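You operate a simulated robot arm through the tools that you are given. There is no shell and no other tool. Be economical: measure what you need, move in short steps, check, and stop when the job is done.

Carry out the task below with a simulated robot arm. There is one attempt and no reset: what you move stays moved.

TASK
Take the lug with the blue sleeve and leave it on the yellow cover. Then turn the size knob to 25.

It is judged by the outcome, as a careful person would: the job done as asked, and still so three seconds after it is handed in. It fails if anything else is knocked over, pushed out of place, dropped, spilled or broken.

THE ROBOT
A 7-joint arm with a two-finger parallel gripper, fixed in place. Base frame: the origin is at the foot of the arm, x ahead of it, y to its left, z up; the work surface is at about z = 0. Lengths are in mm, angles in degrees, forces in N, time in s.
With the tool pointing down near the work surface it reaches from about 220 to 580 mm from the base axis. Its first joint turns from -66.0 to 66.0 degrees. Payload 2.5 kg.
Tool frame: the origin (TCP) lies between the finger pads and is the grasp point; the fingertips stand 23 mm ahead of it; z points along the fingers, y is the line along which they close. The gripper opens to 94 mm. The fingers are 38 mm wide and 10 mm thick; the gripper's body (54 by 96 mm) begins 39 mm behind the TCP.
Orientation is that of the tool frame in the base frame, as a unit quaternion [x, y, z, w]. With the fingers straight down and closing along the base's y, the tool's x points along the base's -x, its y along +y and its z along -z.

THE INTERFACE
- The arm moves only by the tool drive_tool. Its argument "commands" is a list that holds one entry, the list of rows, each a list of 7 numbers: the shift along the tool's x, y, z in mm, then the turn, a rotation vector about the tool's x, y, z in degrees, then the opening, from 0 (shut) to 1 (fully open). In form: [[[tx, ty, tz, ax, ay, az, gripper], ...]]. A call has 1 to 8 rows; each row shifts and turns the commanded pose from where the row before left it, along the tool's axes as they then stand. A row lasts 0.2 s, in which the tool goes at most 50 mm and 8.6 degrees; a call with a longer step from one row to the next is refused whole, and so is a gripper value outside its range. A pose out of reach is approached as far as the arm can. The call stops where the force on the tool passes 40 N (or 10 N more than at its start, if that is more) or the arm is blocked; 0.2 s more then pass. The fingers move at their own pace (about 108 mm/s each) and stop on an object; they squeeze with about 23 N. The grip force told is the motor's: it shows also when the fingers shut on nothing. Time passes only in rows, and 0.2 s behind the last, so rows that do not move let the fingers close. It gives the time, the measured TCP pose, the force on the tool (base axes), the opening and the grip force at its end, in the units of the frame above (readings bear some noise).
- Cameras (640 x 400 px; columns grow to the right, rows downward): "scene" is fixed at [134, -422.7, 531.8]; the picture's right is [0.67, -0.74, 0.00], its down [-0.50, -0.46, -0.73] and it looks along [0.54, 0.49, -0.68] (base axes); focal length 214 px, centre (320, 200). "wrist" rides on the gripper at [-39, 0, -44] in the tool frame; the picture's right is [0.00, -1.00, 0.00], its down [0.97, 0.00, -0.24] and it looks along [0.24, 0.00, 0.97] (tool axes); focal length 218 px, centre (320, 200).
- capture(camera): a new picture of that camera. No time passes.
- measure_at(camera, pixels): there is no depth. For up to 12 entries [column, row, z] of the newest picture of that camera ("zoom" is the newest enlarged one), the place [x, y] in the base frame at which the ray of that pixel passes the height z, good to about 2 mm. No time passes.
- close_up(camera, box): a new picture of the part [left, top, right, bottom] of that camera's present view, enlarged. No time passes.
- job_done(): hands the job in; it is judged then, once.

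Work in short steps. Measure before you move; look again where a grasp or a placing could have gone wrong, and mend it. You have 80 turns and 38 pictures in all, the two below and enlarged ones among them. Open the gripper and draw the arm clear of the work before you hand the job in, unless the task says otherwise; then end with one line.

The tools are called after ">>>" by a JSON object that holds its "fn" and its "kwargs". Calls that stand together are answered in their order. drive_tool: Moves the arm, as the interface text tells. Its arguments: {"type":"object","properties":{"commands":{"type":"array"}},"required":["commands"]} The other tools are called the same way: capture (camera) takes a picture; measure_at (camera, pixels) gives the place at which the rays of pixels pass given heights; close_up (camera, box) takes an enlarged picture of a part of a camera's view; job_done () hands the job in.

At the start:

```text
t: 0.0
tool_pos: [345.9, -24.7, 400.4]
tool_rot: [0.0, 1.0, 0.001, 0.0]
force: [0.8, 0.0, 0.4]
opening: 94.0
grasp_force: 0.0
```

scene: 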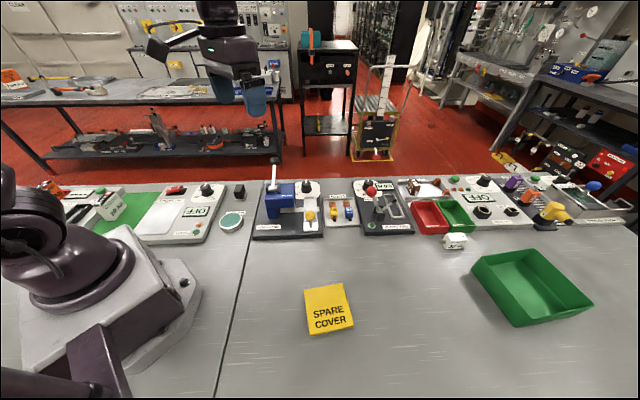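
wrist: 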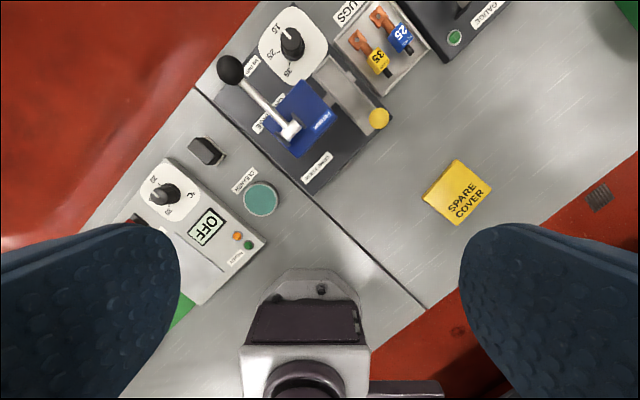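

The wrist view shows the lug tray near (385,45) with the blue "25" lug at (398,35), and the size knob at (292,42). I'll enlarge both.

>>> {"fn": "close_up", "kwargs": {"camera": "wrist", "box": [220, 0, 500, 175]}}

>>> {"fn": "close_up", "kwargs": {"camera": "scene", "box": [240, 160, 430, 280]}}

```text
2.29 times, centred on (360, 88) of wrist
```

zoom: 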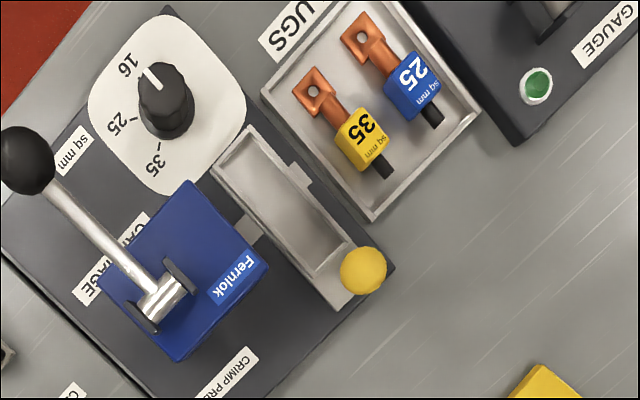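

```text
3.33 times, centred on (335, 220) of scene
```

zoom: 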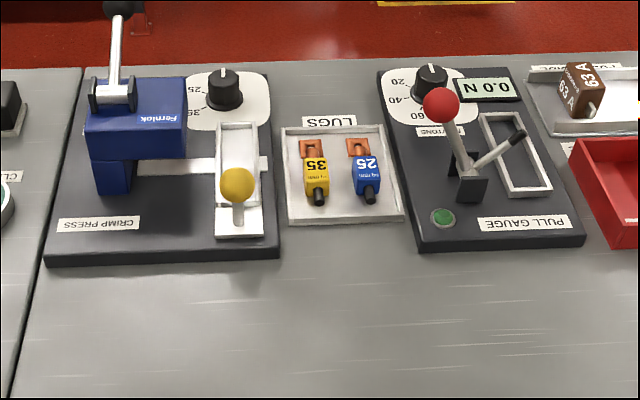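

I'll measure the lug, knob and cover at plausible heights.

>>> {"fn": "measure_at", "kwargs": {"camera": "wrist", "pixels": [[377.5, 15.3, 15], [400.2, 37.2, 15], [409, 50.3, 15], [378, 61.2, 15], [400.2, 37.2, 30], [292, 43.7, 20], [292, 43.7, 40], [458, 160, 5], [492, 188, 5], [457, 224, 5], [422, 196, 5], [379, 118, 60]]}}

>>> {"fn": "measure_at", "kwargs": {"camera": "zoom", "pixels": [[358, 147, 15], [366, 176, 15], [366, 176, 30], [370, 196, 15], [225, 102, 20], [225, 75, 40], [225, 75, 50], [315, 176, 15], [238, 185, 60], [386, 190, 10]]}}

```text
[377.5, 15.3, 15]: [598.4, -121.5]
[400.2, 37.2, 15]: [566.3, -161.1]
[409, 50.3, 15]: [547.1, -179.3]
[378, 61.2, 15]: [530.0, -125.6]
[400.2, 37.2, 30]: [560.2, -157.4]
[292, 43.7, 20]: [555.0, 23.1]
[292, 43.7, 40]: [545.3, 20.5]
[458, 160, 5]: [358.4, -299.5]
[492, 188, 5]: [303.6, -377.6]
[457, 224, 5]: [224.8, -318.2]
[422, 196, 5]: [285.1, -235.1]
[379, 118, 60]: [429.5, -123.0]
```

```text
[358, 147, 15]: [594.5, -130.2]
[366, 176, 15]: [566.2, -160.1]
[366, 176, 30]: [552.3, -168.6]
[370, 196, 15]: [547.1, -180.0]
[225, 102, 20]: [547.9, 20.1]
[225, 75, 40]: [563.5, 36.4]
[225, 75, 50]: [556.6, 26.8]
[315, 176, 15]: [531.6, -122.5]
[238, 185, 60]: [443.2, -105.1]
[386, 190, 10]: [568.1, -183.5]
```

Both cameras agree that the blue sleeve is at about (566,-160) and the lug axis lies roughly along (0.68,0.73). I'll move nearer, staying high, and turn to align.

>>> {"fn": "drive_tool", "kwargs": {"commands": [[[-28, -18.3, 22, 0, 0, 0, 0.5], [-28, -18.3, 22, 0, 0, 0, 0.5], [-28, -18.3, 22, 0, 0, 0, 0.5], [-28, -18.3, 22, 0, 0, 0, 0.5], [-28, -18.3, 22, 0, 0, 0, 0.5], [-28, -18.3, 22, 0, 0, 0, 0.5]]]}}

>>> {"fn": "drive_tool", "kwargs": {"commands": [[[0, 0, 0, 0, 0, -7.8, 0.5], [0, 0, 0, 0, 0, -7.8, 0.5], [0, 0, 0, 0, 0, -7.8, 0.5], [0, 0, 0, 0, 0, -7.8, 0.5], [0, 0, 0, 0, 0, -7.8, 0.5], [0, 0, 0, 0, 0, -8, 0.5], [0, 0, 0, 0, 0, 0, 0.5]]]}}

>>> {"fn": "capture", "kwargs": {"camera": "wrist"}}

```text
t: 1.4
tool_pos: [513.9, -133.5, 269.4]
tool_rot: [0.0, 1.0, 0.0, 0.001]
force: [-0.7, -0.2, 0.1]
opening: 47.2
grasp_force: 0.1
```

```text
t: 3.0
tool_pos: [514.6, -134.5, 269.9]
tool_rot: [-0.4, 0.917, 0.0, 0.0]
force: [-0.2, -0.4, -0.4]
opening: 46.9
grasp_force: 0.1
```

```text
33 pictures are left
```

wrist: 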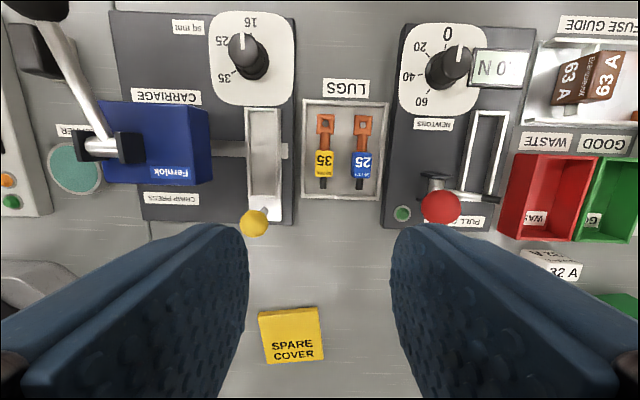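

Alignment looks good, with the tray edges close to vertical. I'll enlarge the lug tray and the knob.

>>> {"fn": "close_up", "kwargs": {"camera": "wrist", "box": [280, 75, 440, 225]}}

>>> {"fn": "measure_at", "kwargs": {"camera": "wrist", "pixels": [[363, 166, 15], [363, 166, 20], [363, 120, 10], [360, 184, 15], [324, 165, 15], [383, 165, 10], [441, 207, 80], [441, 207, 110], [254, 222, 60], [347, 88, 1]]}}

>>> {"fn": "close_up", "kwargs": {"camera": "wrist", "box": [190, 0, 310, 115]}}

```text
2.67 times, centred on (360, 150) of wrist
```

zoom: 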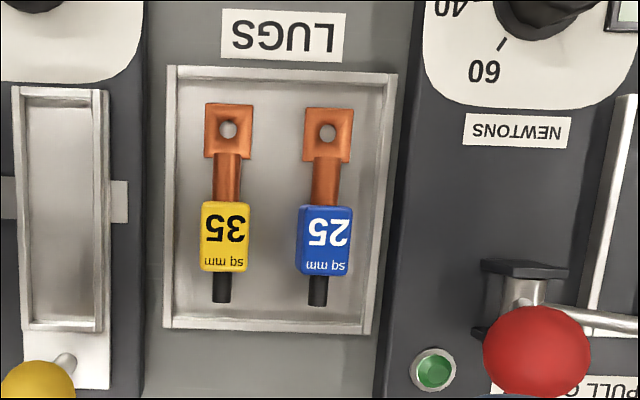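

```text
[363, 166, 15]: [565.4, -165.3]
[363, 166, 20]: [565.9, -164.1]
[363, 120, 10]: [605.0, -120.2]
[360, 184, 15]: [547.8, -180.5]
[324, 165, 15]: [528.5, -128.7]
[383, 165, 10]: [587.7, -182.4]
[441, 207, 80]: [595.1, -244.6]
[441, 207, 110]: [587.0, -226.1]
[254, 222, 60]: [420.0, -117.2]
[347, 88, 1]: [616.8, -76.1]
```

```text
3.48 times, centred on (250, 58) of wrist
```

zoom: 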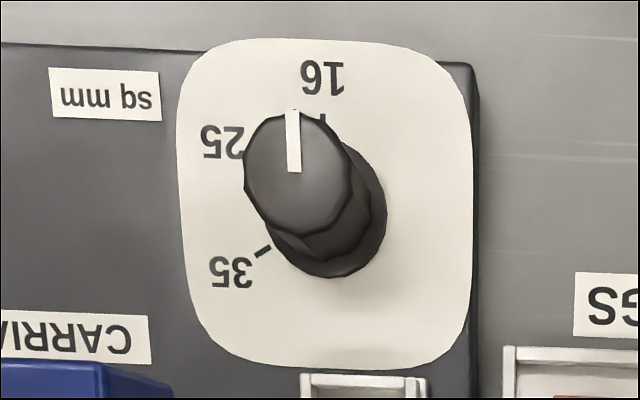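

>>> {"fn": "close_up", "kwargs": {"camera": "scene", "box": [315, 175, 385, 235]}}

>>> {"fn": "measure_at", "kwargs": {"camera": "scene", "pixels": [[372.4, 191.5, 60], [372.4, 191.5, 80], [372.4, 191.5, 110]]}}

```text
6.67 times, centred on (350, 205) of scene
```

zoom: 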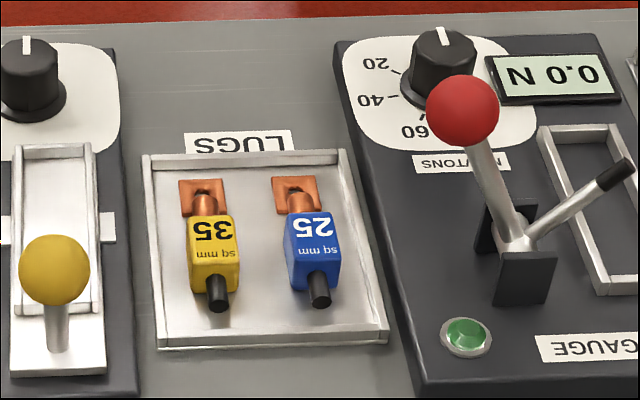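

```text
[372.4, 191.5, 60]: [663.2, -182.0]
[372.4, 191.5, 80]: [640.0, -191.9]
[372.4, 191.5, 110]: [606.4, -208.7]
```

The red gauge ball works out at about (584,-217,127). It would hit the gripper body if I went straight down, so I'll lean the tool 16° away from it and come in along the tool axis. First I'll go to a stand-off 120 mm out.

>>> {"fn": "drive_tool", "kwargs": {"commands": [[[-4.6, -5.8, 40.5, 0, 0, 0, 0.37], [-4.6, -5.8, 40.5, 0, 0, 0, 0.37], [-4.5, -5.7, 40.5, 0, 0, 0, 0.37], [0, 0, 0, 8, 0, 0, 0.37], [0, 0, 0, 8, 0, 0, 0.37], [0, 0, 0, 0, 0, 0, 0.37]]]}}

>>> {"fn": "capture", "kwargs": {"camera": "wrist"}}

```text
t: 4.4
tool_pos: [536.5, -134.8, 147.9]
tool_rot: [-0.394, 0.908, -0.128, 0.056]
force: [0.6, -0.3, 0.2]
opening: 34.9
grasp_force: 0.0
```

```text
29 pictures are left
```

wrist: 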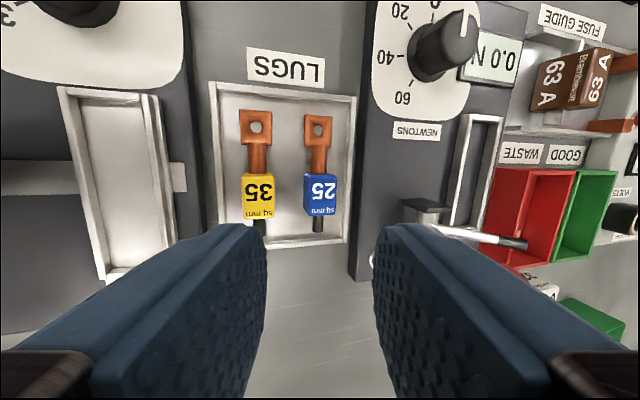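

>>> {"fn": "measure_at", "kwargs": {"camera": "wrist", "pixels": [[320, 190, 20], [306, 194, 20], [335, 194, 20], [318, 225, 13], [258, 193, 20], [354, 170, 10]]}}

>>> {"fn": "capture", "kwargs": {"camera": "scene"}}

```text
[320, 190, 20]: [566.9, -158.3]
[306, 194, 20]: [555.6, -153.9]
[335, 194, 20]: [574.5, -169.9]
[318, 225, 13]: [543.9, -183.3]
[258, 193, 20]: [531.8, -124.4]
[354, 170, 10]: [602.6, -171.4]
```

```text
28 pictures are left
```

scene: 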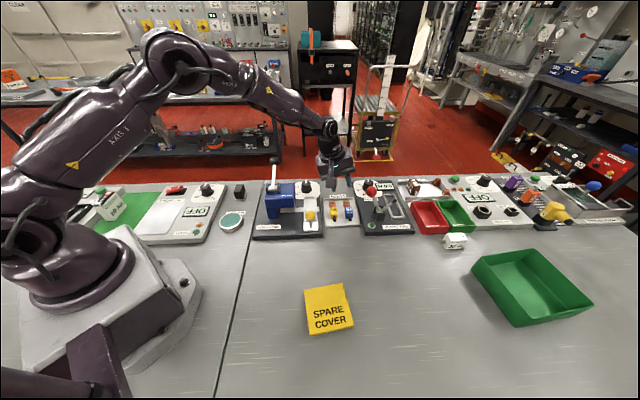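

The sleeve is centred between the fingers at column 320. I'll come in 80 mm along the tool axis and check.

>>> {"fn": "drive_tool", "kwargs": {"commands": [[[0, -0.5, 20, 0, 0, 0, 0.37], [0, 0, 20, 0, 0, 0, 0.37], [0, 0, 20, 0, 0, 0, 0.37], [0, 0, 20, 0, 0, 0, 0.37], [0, 0, 0, 0, 0, 0, 0.37]]]}}

>>> {"fn": "capture", "kwargs": {"camera": "wrist"}}

>>> {"fn": "close_up", "kwargs": {"camera": "scene", "box": [290, 130, 420, 240]}}

```text
t: 5.6
tool_pos: [553.3, -150.0, 71.0]
tool_rot: [-0.395, 0.908, -0.127, 0.055]
force: [-0.3, 1.0, -0.5]
opening: 35.0
grasp_force: 0.0
```

```text
27 pictures are left
```

wrist: 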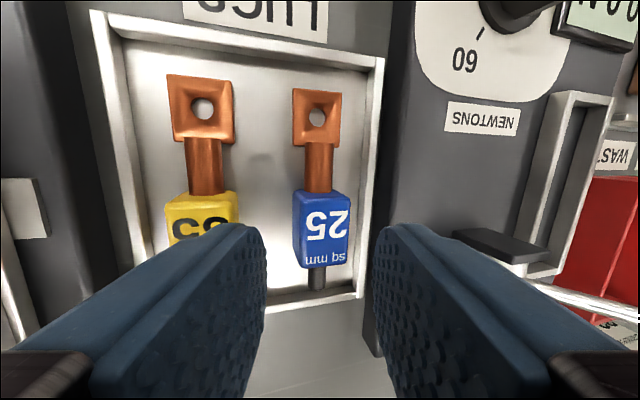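

```text
3.64 times, centred on (355, 185) of scene
```

zoom: 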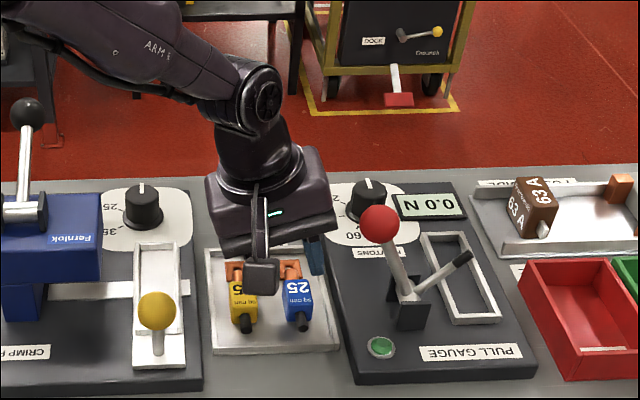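

>>> {"fn": "measure_at", "kwargs": {"camera": "wrist", "pixels": [[322, 195, 20], [322, 248, 20], [294, 230, 18], [349, 230, 18], [238, 220, 18], [318, 280, 12]]}}

```text
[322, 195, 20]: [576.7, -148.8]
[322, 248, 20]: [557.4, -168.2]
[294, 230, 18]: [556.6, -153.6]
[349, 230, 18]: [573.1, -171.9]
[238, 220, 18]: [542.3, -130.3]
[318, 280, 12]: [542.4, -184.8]
```

The axis ends on the sleeve centre at about (566,-161). I'll go down the last 39 mm and close.

>>> {"fn": "drive_tool", "kwargs": {"commands": [[[0, 0, 15, 0, 0, 0, 0.37], [0, 0, 12, 0, 0, 0, 0.37], [0, 0, 8, 0, 0, 0, 0.37], [0, 0, 4, 0, 0, 0, 0.37], [0, 0, 0, 0, 0, 0, 0.37]]]}}

>>> {"fn": "capture", "kwargs": {"camera": "wrist"}}

```text
t: 6.8
tool_pos: [558.9, -157.0, 32.7]
tool_rot: [-0.395, 0.908, -0.128, 0.055]
force: [-0.3, 0.0, -0.3]
opening: 34.9
grasp_force: 0.1
```

```text
25 pictures are left
```

wrist: 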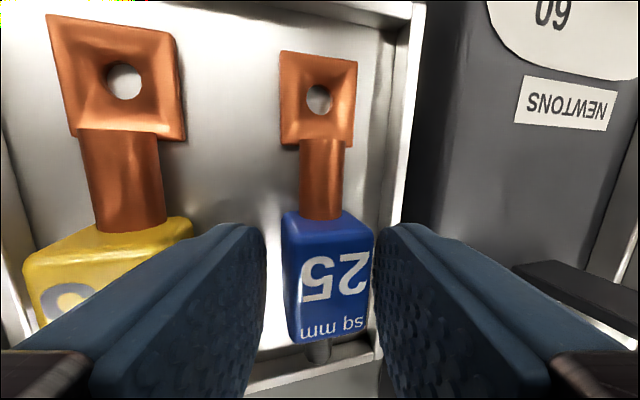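

The sleeve sits between the pads with nothing touching, so I'll close the fingers.

>>> {"fn": "drive_tool", "kwargs": {"commands": [[[0, 0, 0, 0, 0, 0, 0.2], [0, 0, 0, 0, 0, 0, 0.0], [0, 0, 0, 0, 0, 0, 0.0], [0, 0, 0, 0, 0, 0, 0.0]]]}}

>>> {"fn": "capture", "kwargs": {"camera": "wrist"}}

```text
t: 7.8
tool_pos: [559.6, -157.5, 33.9]
tool_rot: [-0.395, 0.908, -0.128, 0.056]
force: [1.0, -1.2, 1.9]
opening: 23.6
grasp_force: 22.7
```

```text
24 pictures are left
```

wrist: 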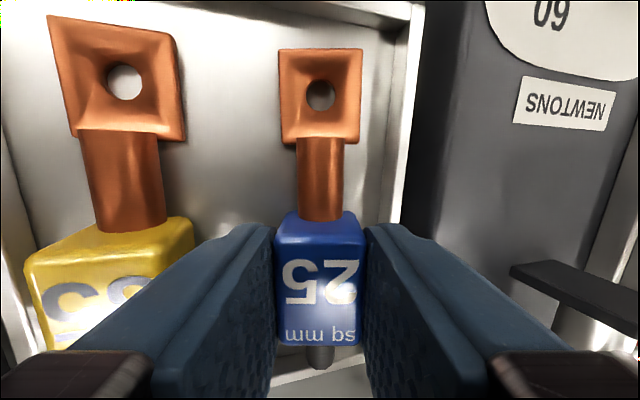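

Gripped at 23.6 mm, and the lug has squared to the pads. I'll back out along the tool axis.

>>> {"fn": "drive_tool", "kwargs": {"commands": [[[0, 0, -8, 0, 0, 0, 0], [0, 0, -15, 0, 0, 0, 0], [0, 0, -25, 0, 0, 0, 0], [0, 0, -30, 0, 0, 0, 0], [0, 0, -30, 0, 0, 0, 0], [0, 0, -30, 0, 0, 0, 0], [0, 0, -30, 0, 0, 0, 0], [0, 0, 0, 0, 0, 0, 0]]]}}

>>> {"fn": "capture", "kwargs": {"camera": "wrist"}}

```text
t: 9.6
tool_pos: [526.2, -125.5, 192.0]
tool_rot: [-0.395, 0.908, -0.127, 0.055]
force: [0.2, -0.3, -0.4]
opening: 23.7
grasp_force: 23.6
```

```text
23 pictures are left
```

wrist: 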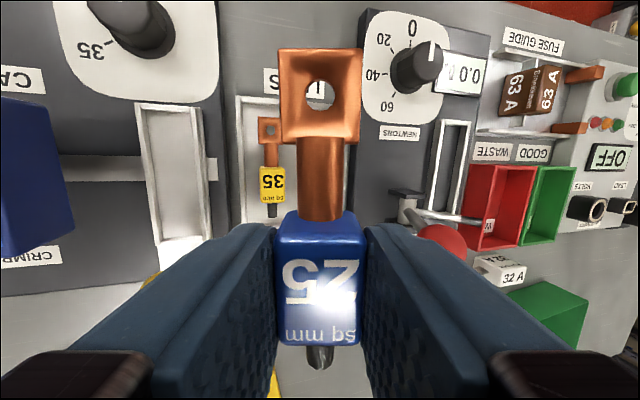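

The lug is held firmly. I'll level the tool and measure the cover from the scene camera.

>>> {"fn": "drive_tool", "kwargs": {"commands": [[[0, 0, -15, 0, 0, 0, 0], [0, 0, 0, -8, 0, 0, 0], [0, 0, 0, -8, 0, 0, 0], [0, 0, 0, 0, 0, 0, 0]]]}}

>>> {"fn": "close_up", "kwargs": {"camera": "scene", "box": [280, 265, 380, 345]}}

>>> {"fn": "measure_at", "kwargs": {"camera": "scene", "pixels": [[304, 290, 5], [345, 284, 5], [354, 326, 5], [310, 334, 5]]}}

```text
t: 10.6
tool_pos: [523.5, -123.0, 208.9]
tool_rot: [-0.399, 0.917, 0.002, 0.0]
force: [-0.7, 0.1, -0.9]
opening: 23.3
grasp_force: 23.4
```

```text
5.00 times, centred on (330, 305) of scene
```

zoom: 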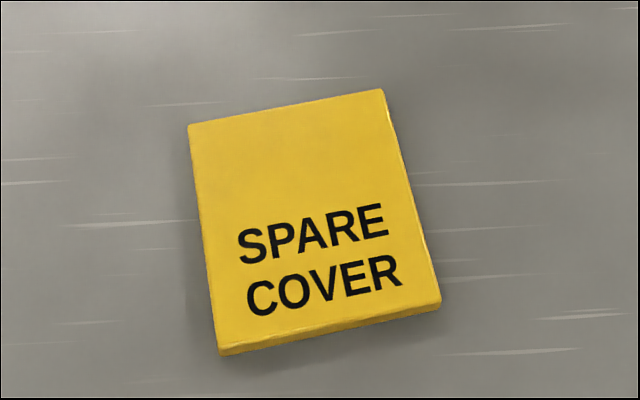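

```text
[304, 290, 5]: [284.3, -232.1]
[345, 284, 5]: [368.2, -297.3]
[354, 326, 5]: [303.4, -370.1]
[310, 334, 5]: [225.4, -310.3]
```

The cover's centre is about (294,-302), with edges at about 52°. I'll carry the lug across at this height.

>>> {"fn": "drive_tool", "kwargs": {"commands": [[[37.85, 5.64, 0, 0, 0, 0, 0], [37.85, 5.64, 0, 0, 0, 0, 0], [37.85, 5.64, 0, 0, 0, 0, 0], [37.85, 5.64, 0, 0, 0, 0, 0], [37.85, 5.64, 0, 0, 0, 0, 0], [37.85, 5.64, 0, 0, 0, 0, 0], [37.85, 5.64, 0, 0, 0, 0, 0], [37.85, 5.64, 0, 0, 0, 0, 0]]]}}

>>> {"fn": "drive_tool", "kwargs": {"commands": [[[0, 0, 30, 0, 0, -5, 0], [0, 0, 30, 0, 0, 0, 0], [0, 0, 30, 0, 0, 0, 0], [0, 0, 20, 0, 0, 0, 0], [0, 0, 0, 0, 0, 0, 0]]]}}

>>> {"fn": "capture", "kwargs": {"camera": "wrist"}}

>>> {"fn": "close_up", "kwargs": {"camera": "scene", "box": [240, 220, 400, 350]}}

```text
t: 12.4
tool_pos: [284.3, -315.7, 209.5]
tool_rot: [-0.4, 0.917, 0.0, 0.0]
force: [-0.8, -0.2, -1.1]
opening: 23.5
grasp_force: 23.0
```

```text
t: 13.6
tool_pos: [282.5, -316.0, 99.4]
tool_rot: [-0.438, 0.899, 0.0, 0.002]
force: [0.4, 0.1, -0.4]
opening: 23.4
grasp_force: 23.3
```

```text
21 pictures are left
```

wrist: 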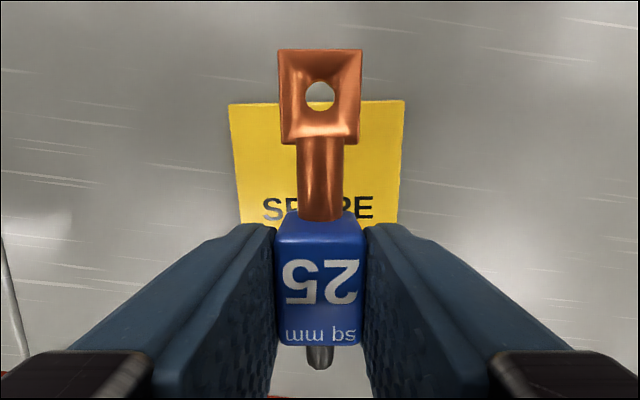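

```text
3.08 times, centred on (320, 285) of scene
```

zoom: 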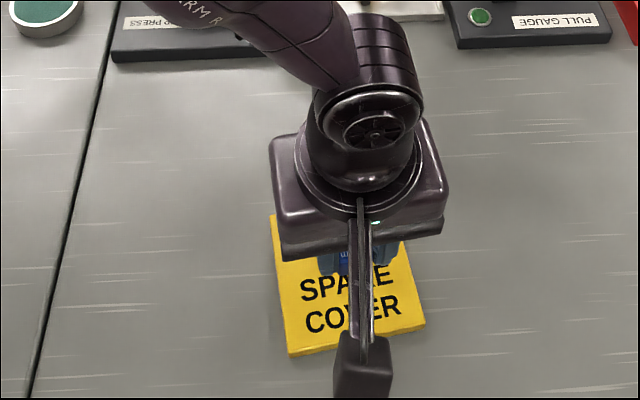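

>>> {"fn": "measure_at", "kwargs": {"camera": "wrist", "pixels": [[320, 48, 72], [319, 365, 75], [320, 102, 6], [230, 104, 6], [405, 100, 6]]}}

```text
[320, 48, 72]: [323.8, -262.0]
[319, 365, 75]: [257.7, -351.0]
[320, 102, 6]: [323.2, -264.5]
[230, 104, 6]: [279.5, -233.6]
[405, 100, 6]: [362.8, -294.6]
```

The lug is about 110 mm long and would overhang the cover's 98 mm side. I'll turn it onto the cover's diagonal, which is about 5° from base x, so all of it lies on the cover.

>>> {"fn": "drive_tool", "kwargs": {"commands": [[[0, 0, 0, 0, 0, 7.7, 0], [0, 0, 0, 0, 0, 7.7, 0], [0, 0, 0, 0, 0, 7.7, 0], [0, 0, 0, 0, 0, 7.7, 0], [0, 0, 0, 0, 0, 7.7, 0], [0, 0, 0, 0, 0, 7.7, 0], [-3.2, 10.9, 0, 0, 0, 0, 0], [0, 0, 0, 0, 0, 0, 0]]]}}

>>> {"fn": "capture", "kwargs": {"camera": "wrist"}}

```text
t: 15.4
tool_pos: [285.4, -302.4, 99.6]
tool_rot: [-0.05, 0.999, 0.0, 0.001]
force: [-0.3, -0.1, -1.1]
opening: 23.5
grasp_force: 22.8
```

```text
19 pictures are left
```

wrist: 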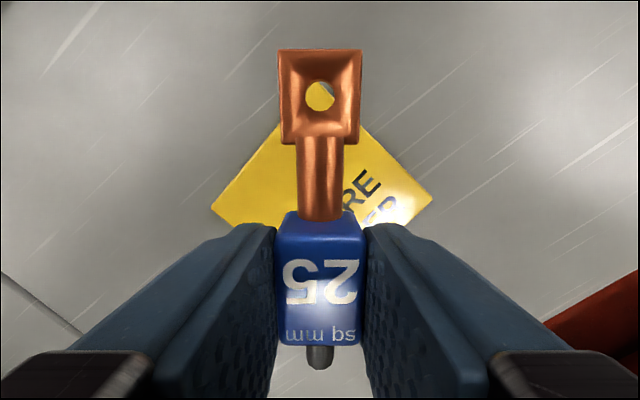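

Aligned with the diagonal. I'll lower to near contact, then feel for the surface in small steps.

>>> {"fn": "drive_tool", "kwargs": {"commands": [[[0, -2, 20, 0, 0, 0, 0], [0, 0, 20, 0, 0, 0, 0], [0, 0, 12, 0, 0, 0, 0], [0, 0, 3, 0, 0, 0, 0], [0, 0, 0, 0, 0, 0, 0]]]}}

>>> {"fn": "capture", "kwargs": {"camera": "wrist"}}

>>> {"fn": "close_up", "kwargs": {"camera": "scene", "box": [270, 250, 380, 345]}}

```text
t: 16.6
tool_pos: [286.5, -305.8, 42.4]
tool_rot: [-0.05, 0.999, -0.001, 0.0]
force: [0.2, -0.1, -0.3]
opening: 23.6
grasp_force: 22.7
```

```text
18 pictures are left
```

wrist: 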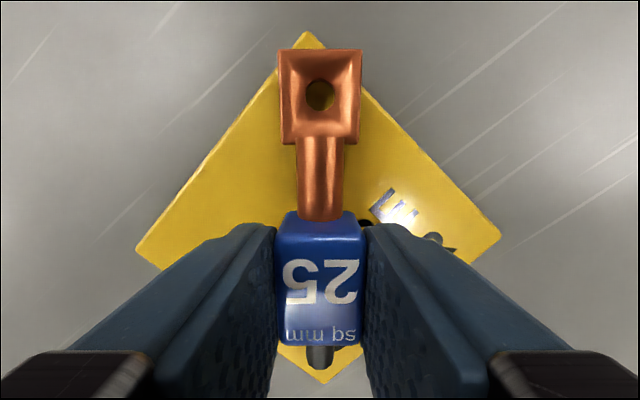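

```text
4.21 times, centred on (325, 298) of scene
```

zoom: 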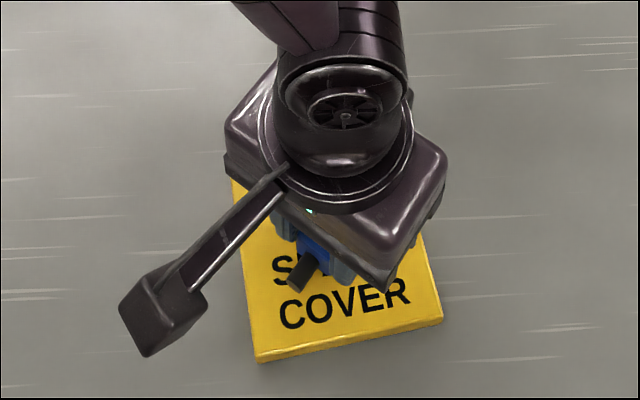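

The ring's corners are near the edges, so I'll shift 4 mm toward the tail and keep lowering gently.

>>> {"fn": "drive_tool", "kwargs": {"commands": [[[4, 0, 0, 0, 0, 0, 0], [0, 0, 1.5, 0, 0, 0, 0], [0, 0, 1, 0, 0, 0, 0], [0, 0, 0, 0, 0, 0, 0]]]}}

>>> {"fn": "drive_tool", "kwargs": {"commands": [[[0, 0, 1, 0, 0, 0, 0], [0, 0, 1, 0, 0, 0, 0], [0, 0, 0, 0, 0, 0, 0]]]}}

```text
t: 17.6
tool_pos: [280.9, -304.8, 41.0]
tool_rot: [-0.05, 0.999, 0.0, 0.0]
force: [-0.1, 0.1, -0.7]
opening: 23.8
grasp_force: 22.5
```

```text
t: 18.4
tool_pos: [282.7, -306.7, 40.2]
tool_rot: [-0.051, 0.999, 0.0, 0.0]
force: [-2.4, 2.4, 9.3]
opening: 23.9
grasp_force: 23.2
```

Contact, with about 9 N upward at z≈40. I'll check the position before releasing.

>>> {"fn": "capture", "kwargs": {"camera": "wrist"}}

```text
16 pictures are left
```

wrist: 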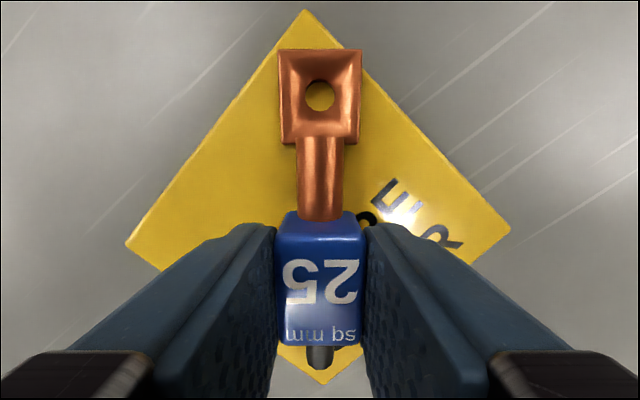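

The lug lies on the cover. I'll release it, wait, then rise straight up.

>>> {"fn": "drive_tool", "kwargs": {"commands": [[[0, 0, -0.5, 0, 0, 0, 0.27], [0, 0, 0, 0, 0, 0, 0.3], [0, 0, 0, 0, 0, 0, 0.4], [0, 0, 0, 0, 0, 0, 0.4], [0, 0, -15, 0, 0, 0, 0.4], [0, 0, -25, 0, 0, 0, 0.4], [0, 0, -40, 0, 0, 0, 0.4], [0, 0, -40, 0, 0, 0, 0.4]]]}}

>>> {"fn": "drive_tool", "kwargs": {"commands": [[[0, 0, -45, 0, 0, 0, 0.4], [0, 0, -45, 0, 0, 0, 0.4], [0, 0, 0, 0, 0, 0, 0.4]]]}}

>>> {"fn": "capture", "kwargs": {"camera": "wrist"}}

```text
t: 20.2
tool_pos: [281.0, -309.8, 159.8]
tool_rot: [-0.051, 0.999, 0.0, 0.0]
force: [-0.2, -0.1, 0.2]
opening: 37.7
grasp_force: 0.0
```

```text
t: 21.0
tool_pos: [280.8, -305.2, 251.9]
tool_rot: [-0.051, 0.999, 0.0, 0.0]
force: [-0.6, -0.2, -0.1]
opening: 37.7
grasp_force: 0.2
```

```text
15 pictures are left
```

wrist: 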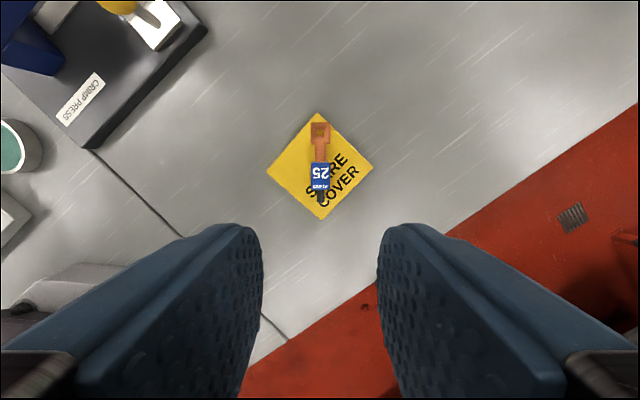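

The blue-sleeved lug is resting on the cover. Now the size knob: I'll travel there staying high, since the press lever's ball top is at about z=180.

>>> {"fn": "drive_tool", "kwargs": {"commands": [[[-33.4, 36.0, 0, 0, 0, 0, 0.4], [-33.4, 36.0, 0, 0, 0, 0, 0.4], [-33.4, 36.0, 0, 0, 0, 0, 0.4], [-33.4, 36.0, 0, 0, 0, 0, 0.4], [-33.4, 36.0, 0, 0, 0, 0, 0.4], [-33.4, 36.0, 0, 0, 0, 0, 0.4], [-33.4, 36.0, 0, 0, 0, 0, 0.4], [-33.4, 36.0, 0, 0, 0, 0, 0.4]]]}}

>>> {"fn": "capture", "kwargs": {"camera": "wrist"}}

>>> {"fn": "capture", "kwargs": {"camera": "scene"}}

```text
t: 22.8
tool_pos: [519.7, 9.1, 249.5]
tool_rot: [-0.05, 0.999, 0.0, 0.0]
force: [0.3, 1.2, 0.2]
opening: 37.3
grasp_force: 0.0
```

```text
14 pictures are left
```

wrist: 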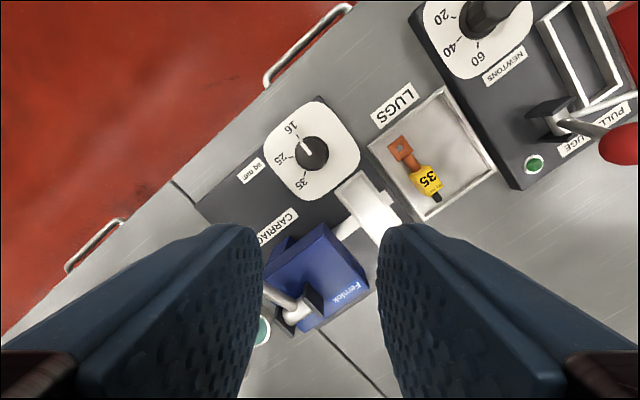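

```text
13 pictures are left
```

scene: 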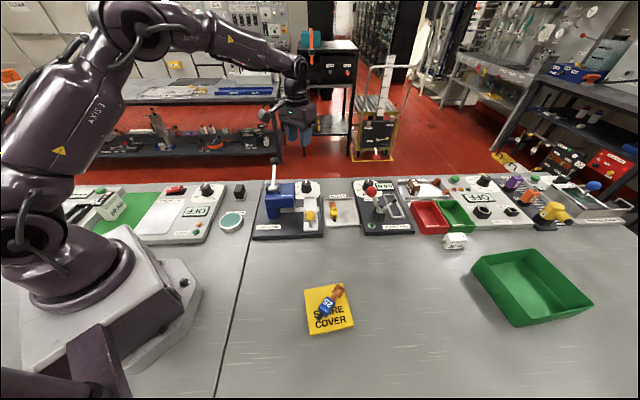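

>>> {"fn": "close_up", "kwargs": {"camera": "wrist", "box": [255, 90, 375, 210]}}

>>> {"fn": "measure_at", "kwargs": {"camera": "wrist", "pixels": [[311.5, 152, 20], [311.5, 152, 40], [311.5, 152, 50], [318, 225, 70], [365, 285, 70], [265, 265, 70], [365, 175, 25], [335, 225, 25]]}}

>>> {"fn": "measure_at", "kwargs": {"camera": "scene", "pixels": [[306.3, 182.5, 40], [306.3, 182.5, 50], [307, 189.7, 20], [307, 189.7, 15]]}}

```text
3.33 times, centred on (315, 150) of wrist
```

zoom: 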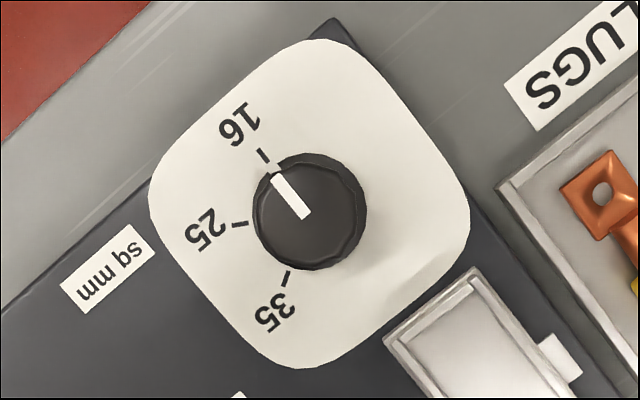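

```text
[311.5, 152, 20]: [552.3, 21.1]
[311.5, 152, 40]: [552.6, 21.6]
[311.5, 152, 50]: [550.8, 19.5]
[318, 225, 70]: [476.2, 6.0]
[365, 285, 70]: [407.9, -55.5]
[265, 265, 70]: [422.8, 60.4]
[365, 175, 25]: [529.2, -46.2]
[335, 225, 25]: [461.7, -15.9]
```

```text
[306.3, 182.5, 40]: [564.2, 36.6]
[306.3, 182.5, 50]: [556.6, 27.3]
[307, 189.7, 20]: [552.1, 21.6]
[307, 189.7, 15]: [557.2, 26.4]
```

The knob's centre is about (552,21) and its top is near z≈55. The ticks are at about 41°, 100° and 161° and the pointer is at about 35°, so it needs about +65° counter-clockwise. I'll move over it and part-way down.

>>> {"fn": "drive_tool", "kwargs": {"commands": [[[-17, 4.5, 0, 0, 0, 0, 0.6], [-17, 4.5, 0, 0, 0, 0, 0.6], [0, 0, 35, 0, 0, 0, 0.6], [0, 0, 35, 0, 0, 0, 0.6], [0, 0, 35, 0, 0, 0, 0.6], [0, 0, 30, 0, 0, 0, 0.6], [0, 0, 0, 0, 0, 0, 0.6]]]}}

>>> {"fn": "capture", "kwargs": {"camera": "wrist"}}

>>> {"fn": "close_up", "kwargs": {"camera": "scene", "box": [230, 110, 370, 230]}}

```text
t: 24.4
tool_pos: [551.7, 20.8, 115.3]
tool_rot: [-0.05, 0.999, 0.0, -0.001]
force: [-0.2, 0.1, -0.3]
opening: 56.4
grasp_force: 0.0
```

```text
11 pictures are left
```

wrist: 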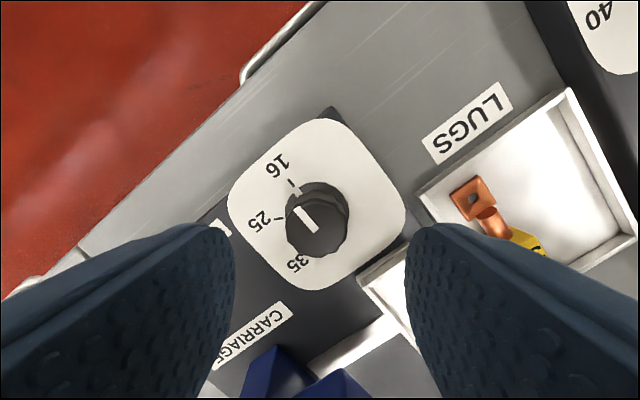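

```text
3.33 times, centred on (300, 170) of scene
```

zoom: 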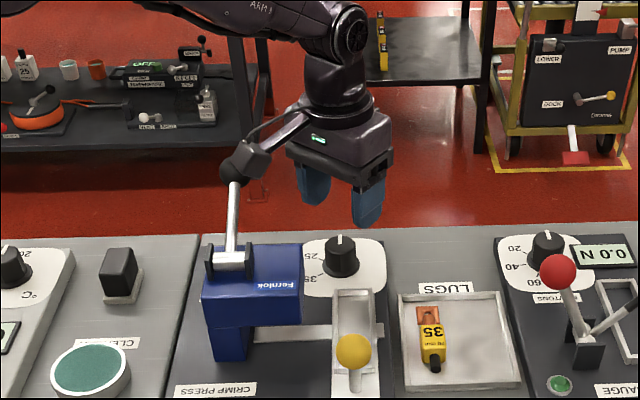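

The scene view shows a bracket about 105 mm out on the tool's +x side, about 137 mm above the TCP. At this yaw it clears the lever ball by about 27 mm, and turning counter-clockwise takes it farther away. I'll check the knob's centring.

>>> {"fn": "measure_at", "kwargs": {"camera": "wrist", "pixels": [[316, 226, 55], [318, 208, 22], [286, 225, 50], [347, 225, 50]]}}

```text
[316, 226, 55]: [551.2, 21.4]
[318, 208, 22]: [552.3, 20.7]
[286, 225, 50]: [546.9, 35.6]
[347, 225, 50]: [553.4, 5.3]
```

Centred to within 1 mm. I'll lower so the tips are at about z=34, above the flange.

>>> {"fn": "drive_tool", "kwargs": {"commands": [[[0, 0, 25, 0, 0, 0, 0.6], [0, 0, 18, 0, 0, 0, 0.6], [0, 0, 10, 0, 0, 0, 0.6], [0, 0, 5, 0, 0, 0, 0.6], [0, 0, 0, 0, 0, 0, 0.6]]]}}

>>> {"fn": "capture", "kwargs": {"camera": "wrist"}}

>>> {"fn": "close_up", "kwargs": {"camera": "scene", "box": [230, 120, 370, 230]}}

```text
t: 25.6
tool_pos: [552.7, 20.1, 58.3]
tool_rot: [-0.05, 0.999, 0.0, 0.0]
force: [-0.3, -0.3, -0.2]
opening: 56.5
grasp_force: 0.0
```

```text
9 pictures are left
```

wrist: 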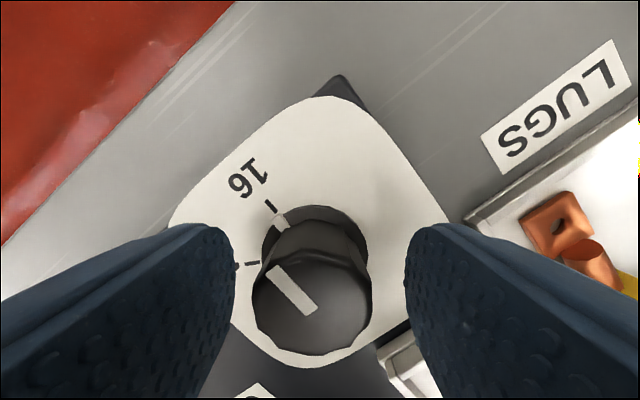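

```text
3.64 times, centred on (300, 175) of scene
```

zoom: 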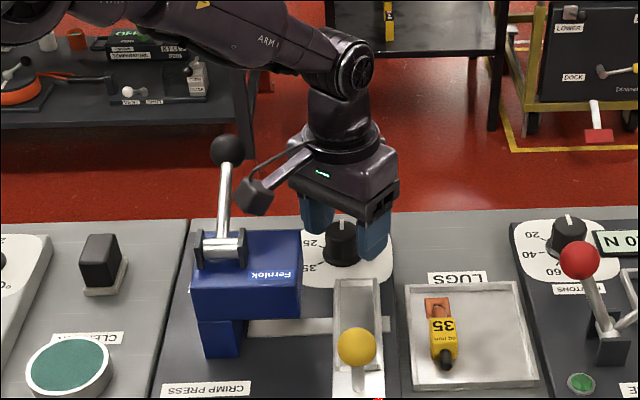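

The fingers straddle the knob and the bracket is clear of the lever ball. I'll close, then turn about +65° (tool az negative).

>>> {"fn": "drive_tool", "kwargs": {"commands": [[[0, 0, 0, 0, 0, 0, 0.3], [0, 0, 0, 0, 0, 0, 0.0], [0, 0, 0, 0, 0, 0, 0.0], [0, 0, 0, 0, 0, 0, 0.0]]]}}

>>> {"fn": "drive_tool", "kwargs": {"commands": [[[0, 0, 0, 0, 0, -5, 0], [0, 0, 0, 0, 0, -8, 0], [0, 0, 0, 0, 0, -8, 0], [0, 0, 0, 0, 0, -8, 0], [0, 0, 0, 0, 0, -8, 0], [0, 0, 0, 0, 0, -8, 0], [0, 0, 0, 0, 0, -8, 0], [0, 0, 0, 0, 0, 0, 0]]]}}

>>> {"fn": "capture", "kwargs": {"camera": "wrist"}}

```text
t: 26.6
tool_pos: [552.0, 22.2, 56.8]
tool_rot: [-0.052, 0.999, 0.002, 0.0]
force: [0.4, 16.3, -2.4]
opening: 33.6
grasp_force: 45.4
```

```text
t: 28.2
tool_pos: [549.7, 24.8, 56.3]
tool_rot: [-0.485, 0.874, 0.005, -0.002]
force: [-5.0, -0.3, 2.5]
opening: 33.9
grasp_force: 44.9
stopped in row 8: the force on the tool passed its limit (the readings are from after the stop); the commanded pose is now the measured one
```

```text
7 pictures are left
```

wrist: 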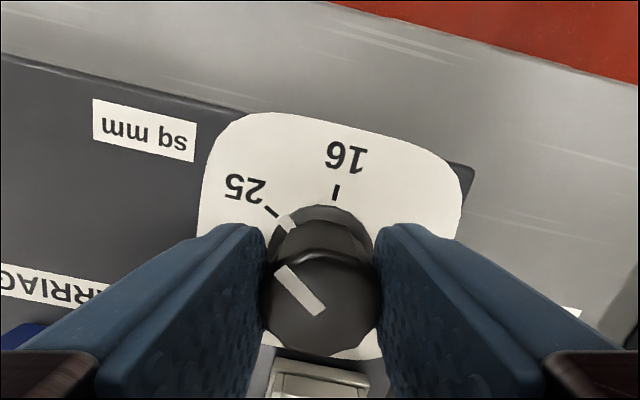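

It turned about 52° before the force limit tripped, and the flange tick at (287,223) now seems in line with the 25 tick at (270,211). I'll release, rise and check squarely.

>>> {"fn": "drive_tool", "kwargs": {"commands": [[[0, 0, 0, 0, 0, 0, 0.45], [0, 0, 0, 0, 0, 0, 0.6], [0, 0, 0, 0, 0, 0, 0.6], [0, 0, -20, 0, 0, 0, 0.6], [0, 0, -40, 0, 0, 0, 0.6], [0, 0, -40, 0, 0, 0, 0.6], [0, 0, -40, 0, 0, 0, 0.6], [20, 0, -30, 0, 0, 0, 0.6]]]}}

>>> {"fn": "close_up", "kwargs": {"camera": "wrist", "box": [240, 80, 400, 230]}}

```text
t: 30.0
tool_pos: [540.7, 8.1, 228.2]
tool_rot: [-0.486, 0.874, 0.005, -0.002]
force: [0.3, 0.4, 0.3]
opening: 56.6
grasp_force: 0.1
```

```text
2.67 times, centred on (320, 155) of wrist
```

zoom: 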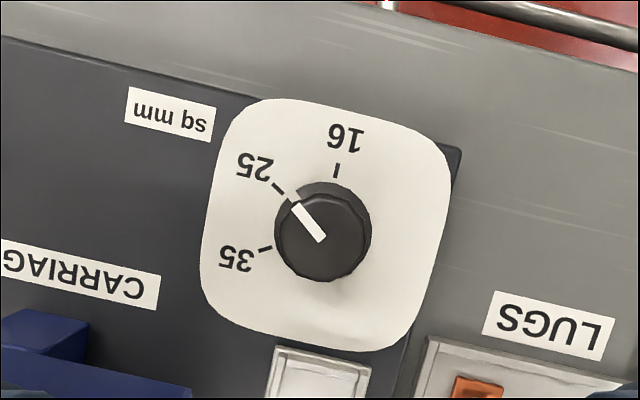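

The pointer may be a few degrees short of 25, so I'll look tighter.

>>> {"fn": "close_up", "kwargs": {"camera": "wrist", "box": [290, 135, 354, 190]}}

```text
7.27 times, centred on (322, 162) of wrist
```

zoom: 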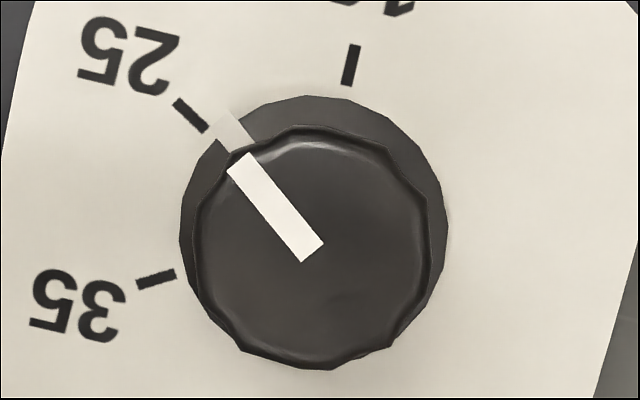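

The pointer is at about 39° and the 25 tick at about 47.5°, so it is about 8° short. I'll regrip, re-centred, and turn 8° more.

>>> {"fn": "drive_tool", "kwargs": {"commands": [[[-16.8, -2.6, 30, 0, 0, 0, 0.6], [0, 0, 40, 0, 0, 0, 0.6], [0, 0, 40, 0, 0, 0, 0.6], [0, 0, 30, 0, 0, 0, 0.6], [0, 0, 18, 0, 0, 0, 0.6], [0, 0, 8, 0, 0, 0, 0.6], [0, 0, 4, 0, 0, 0, 0.6], [0, 0, 0, 0, 0, 0, 0.6]]]}}

>>> {"fn": "drive_tool", "kwargs": {"commands": [[[0, 0, 0, 0, 0, 0, 0.3], [0, 0, 0, 0, 0, 0, 0.0], [0, 0, 0, 0, 0, 0, 0.0], [0, 0, 0, 0, 0, 0, 0.0]]]}}

>>> {"fn": "drive_tool", "kwargs": {"commands": [[[0, 0, 0, 0, 0, -4, 0], [0, 0, 0, 0, 0, -4.3, 0], [0, 0, 0, 0, 0, 0, 0], [0, 0, 0, 0, 0, 0, 0]]]}}

```text
t: 31.8
tool_pos: [549.9, 19.3, 57.3]
tool_rot: [-0.486, 0.874, 0.004, -0.001]
force: [0.5, -0.4, -1.0]
opening: 56.5
grasp_force: 0.0
```

```text
t: 32.8
tool_pos: [548.3, 21.4, 56.9]
tool_rot: [-0.486, 0.874, 0.008, -0.004]
force: [-30.4, 11.2, 6.9]
opening: 33.7
grasp_force: 45.2
```

```text
t: 33.8
tool_pos: [548.1, 21.5, 56.3]
tool_rot: [-0.55, 0.835, 0.008, -0.005]
force: [-27.2, 15.8, 1.4]
opening: 33.9
grasp_force: 44.9
```

Turned from yaw 58.1° to 66.7°. I'll release, rise and check.

>>> {"fn": "drive_tool", "kwargs": {"commands": [[[0, 0, 0, 0, 0, 0, 0.45], [0, 0, 0, 0, 0, 0, 0.6], [0, 0, 0, 0, 0, 0, 0.6], [0, 0, -20, 0, 0, 0, 0.6], [0, 0, -40, 0, 0, 0, 0.6], [0, 0, -40, 0, 0, 0, 0.6], [0, 0, -40, 0, 0, 0, 0.6], [20, 0, -30, 0, 0, 0, 0.6]]]}}

>>> {"fn": "close_up", "kwargs": {"camera": "wrist", "box": [280, 125, 364, 195]}}

```text
t: 35.6
tool_pos: [541.4, -0.7, 226.9]
tool_rot: [-0.549, 0.836, 0.005, -0.001]
force: [-0.5, 0.4, 0.0]
opening: 56.5
grasp_force: 0.0
```

```text
5.71 times, centred on (322, 160) of wrist
```

zoom: 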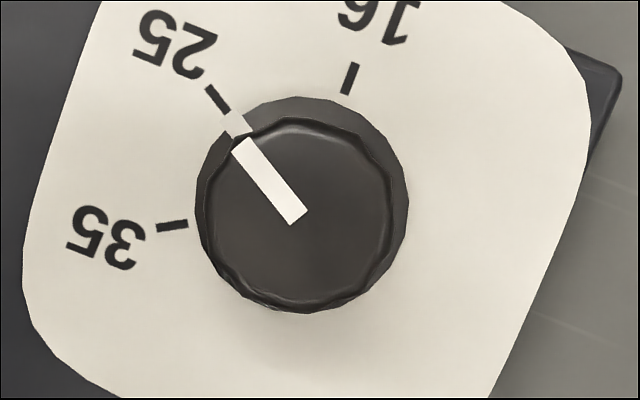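

The pointer is at about 37° and the 25 tick at about 38°, so they line up. I'll draw the arm up and back, then make a final check.

>>> {"fn": "drive_tool", "kwargs": {"commands": [[[0, 0, -40, 0, 0, 0, 0.6], [0, 0, -40, 0, 0, 0, 0.6], [30, 20, -20, 0, 0, 0, 0.6], [30, 20, -20, 0, 0, 0, 0.6], [0, 0, 0, 0, 0, 0, 0.6]]]}}

>>> {"fn": "close_up", "kwargs": {"camera": "scene", "box": [230, 160, 430, 345]}}

```text
t: 36.8
tool_pos: [484.0, -39.2, 348.7]
tool_rot: [-0.548, 0.836, 0.004, -0.001]
force: [-0.2, 0.6, 0.4]
opening: 56.1
grasp_force: 0.2
```

```text
2.16 times, centred on (330, 252) of scene
```

zoom: 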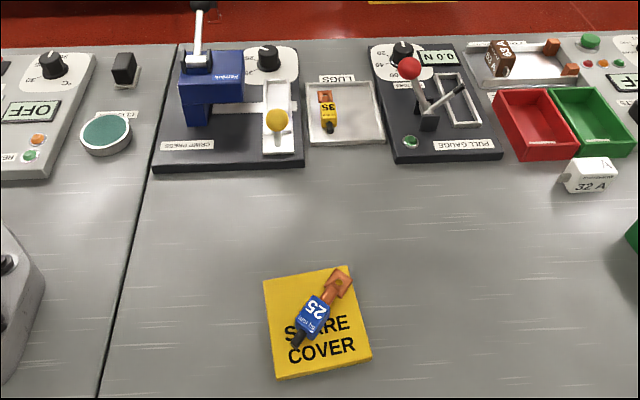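

The lug is on the cover, the knob points at 25, nothing else has moved, and the arm is clear.

>>> {"fn": "job_done", "kwargs": {}}

```text
The job is handed in.
```

The lug with the blue sleeve is lying on the yellow cover, and the size knob points at 25, within about 1° of the mark.
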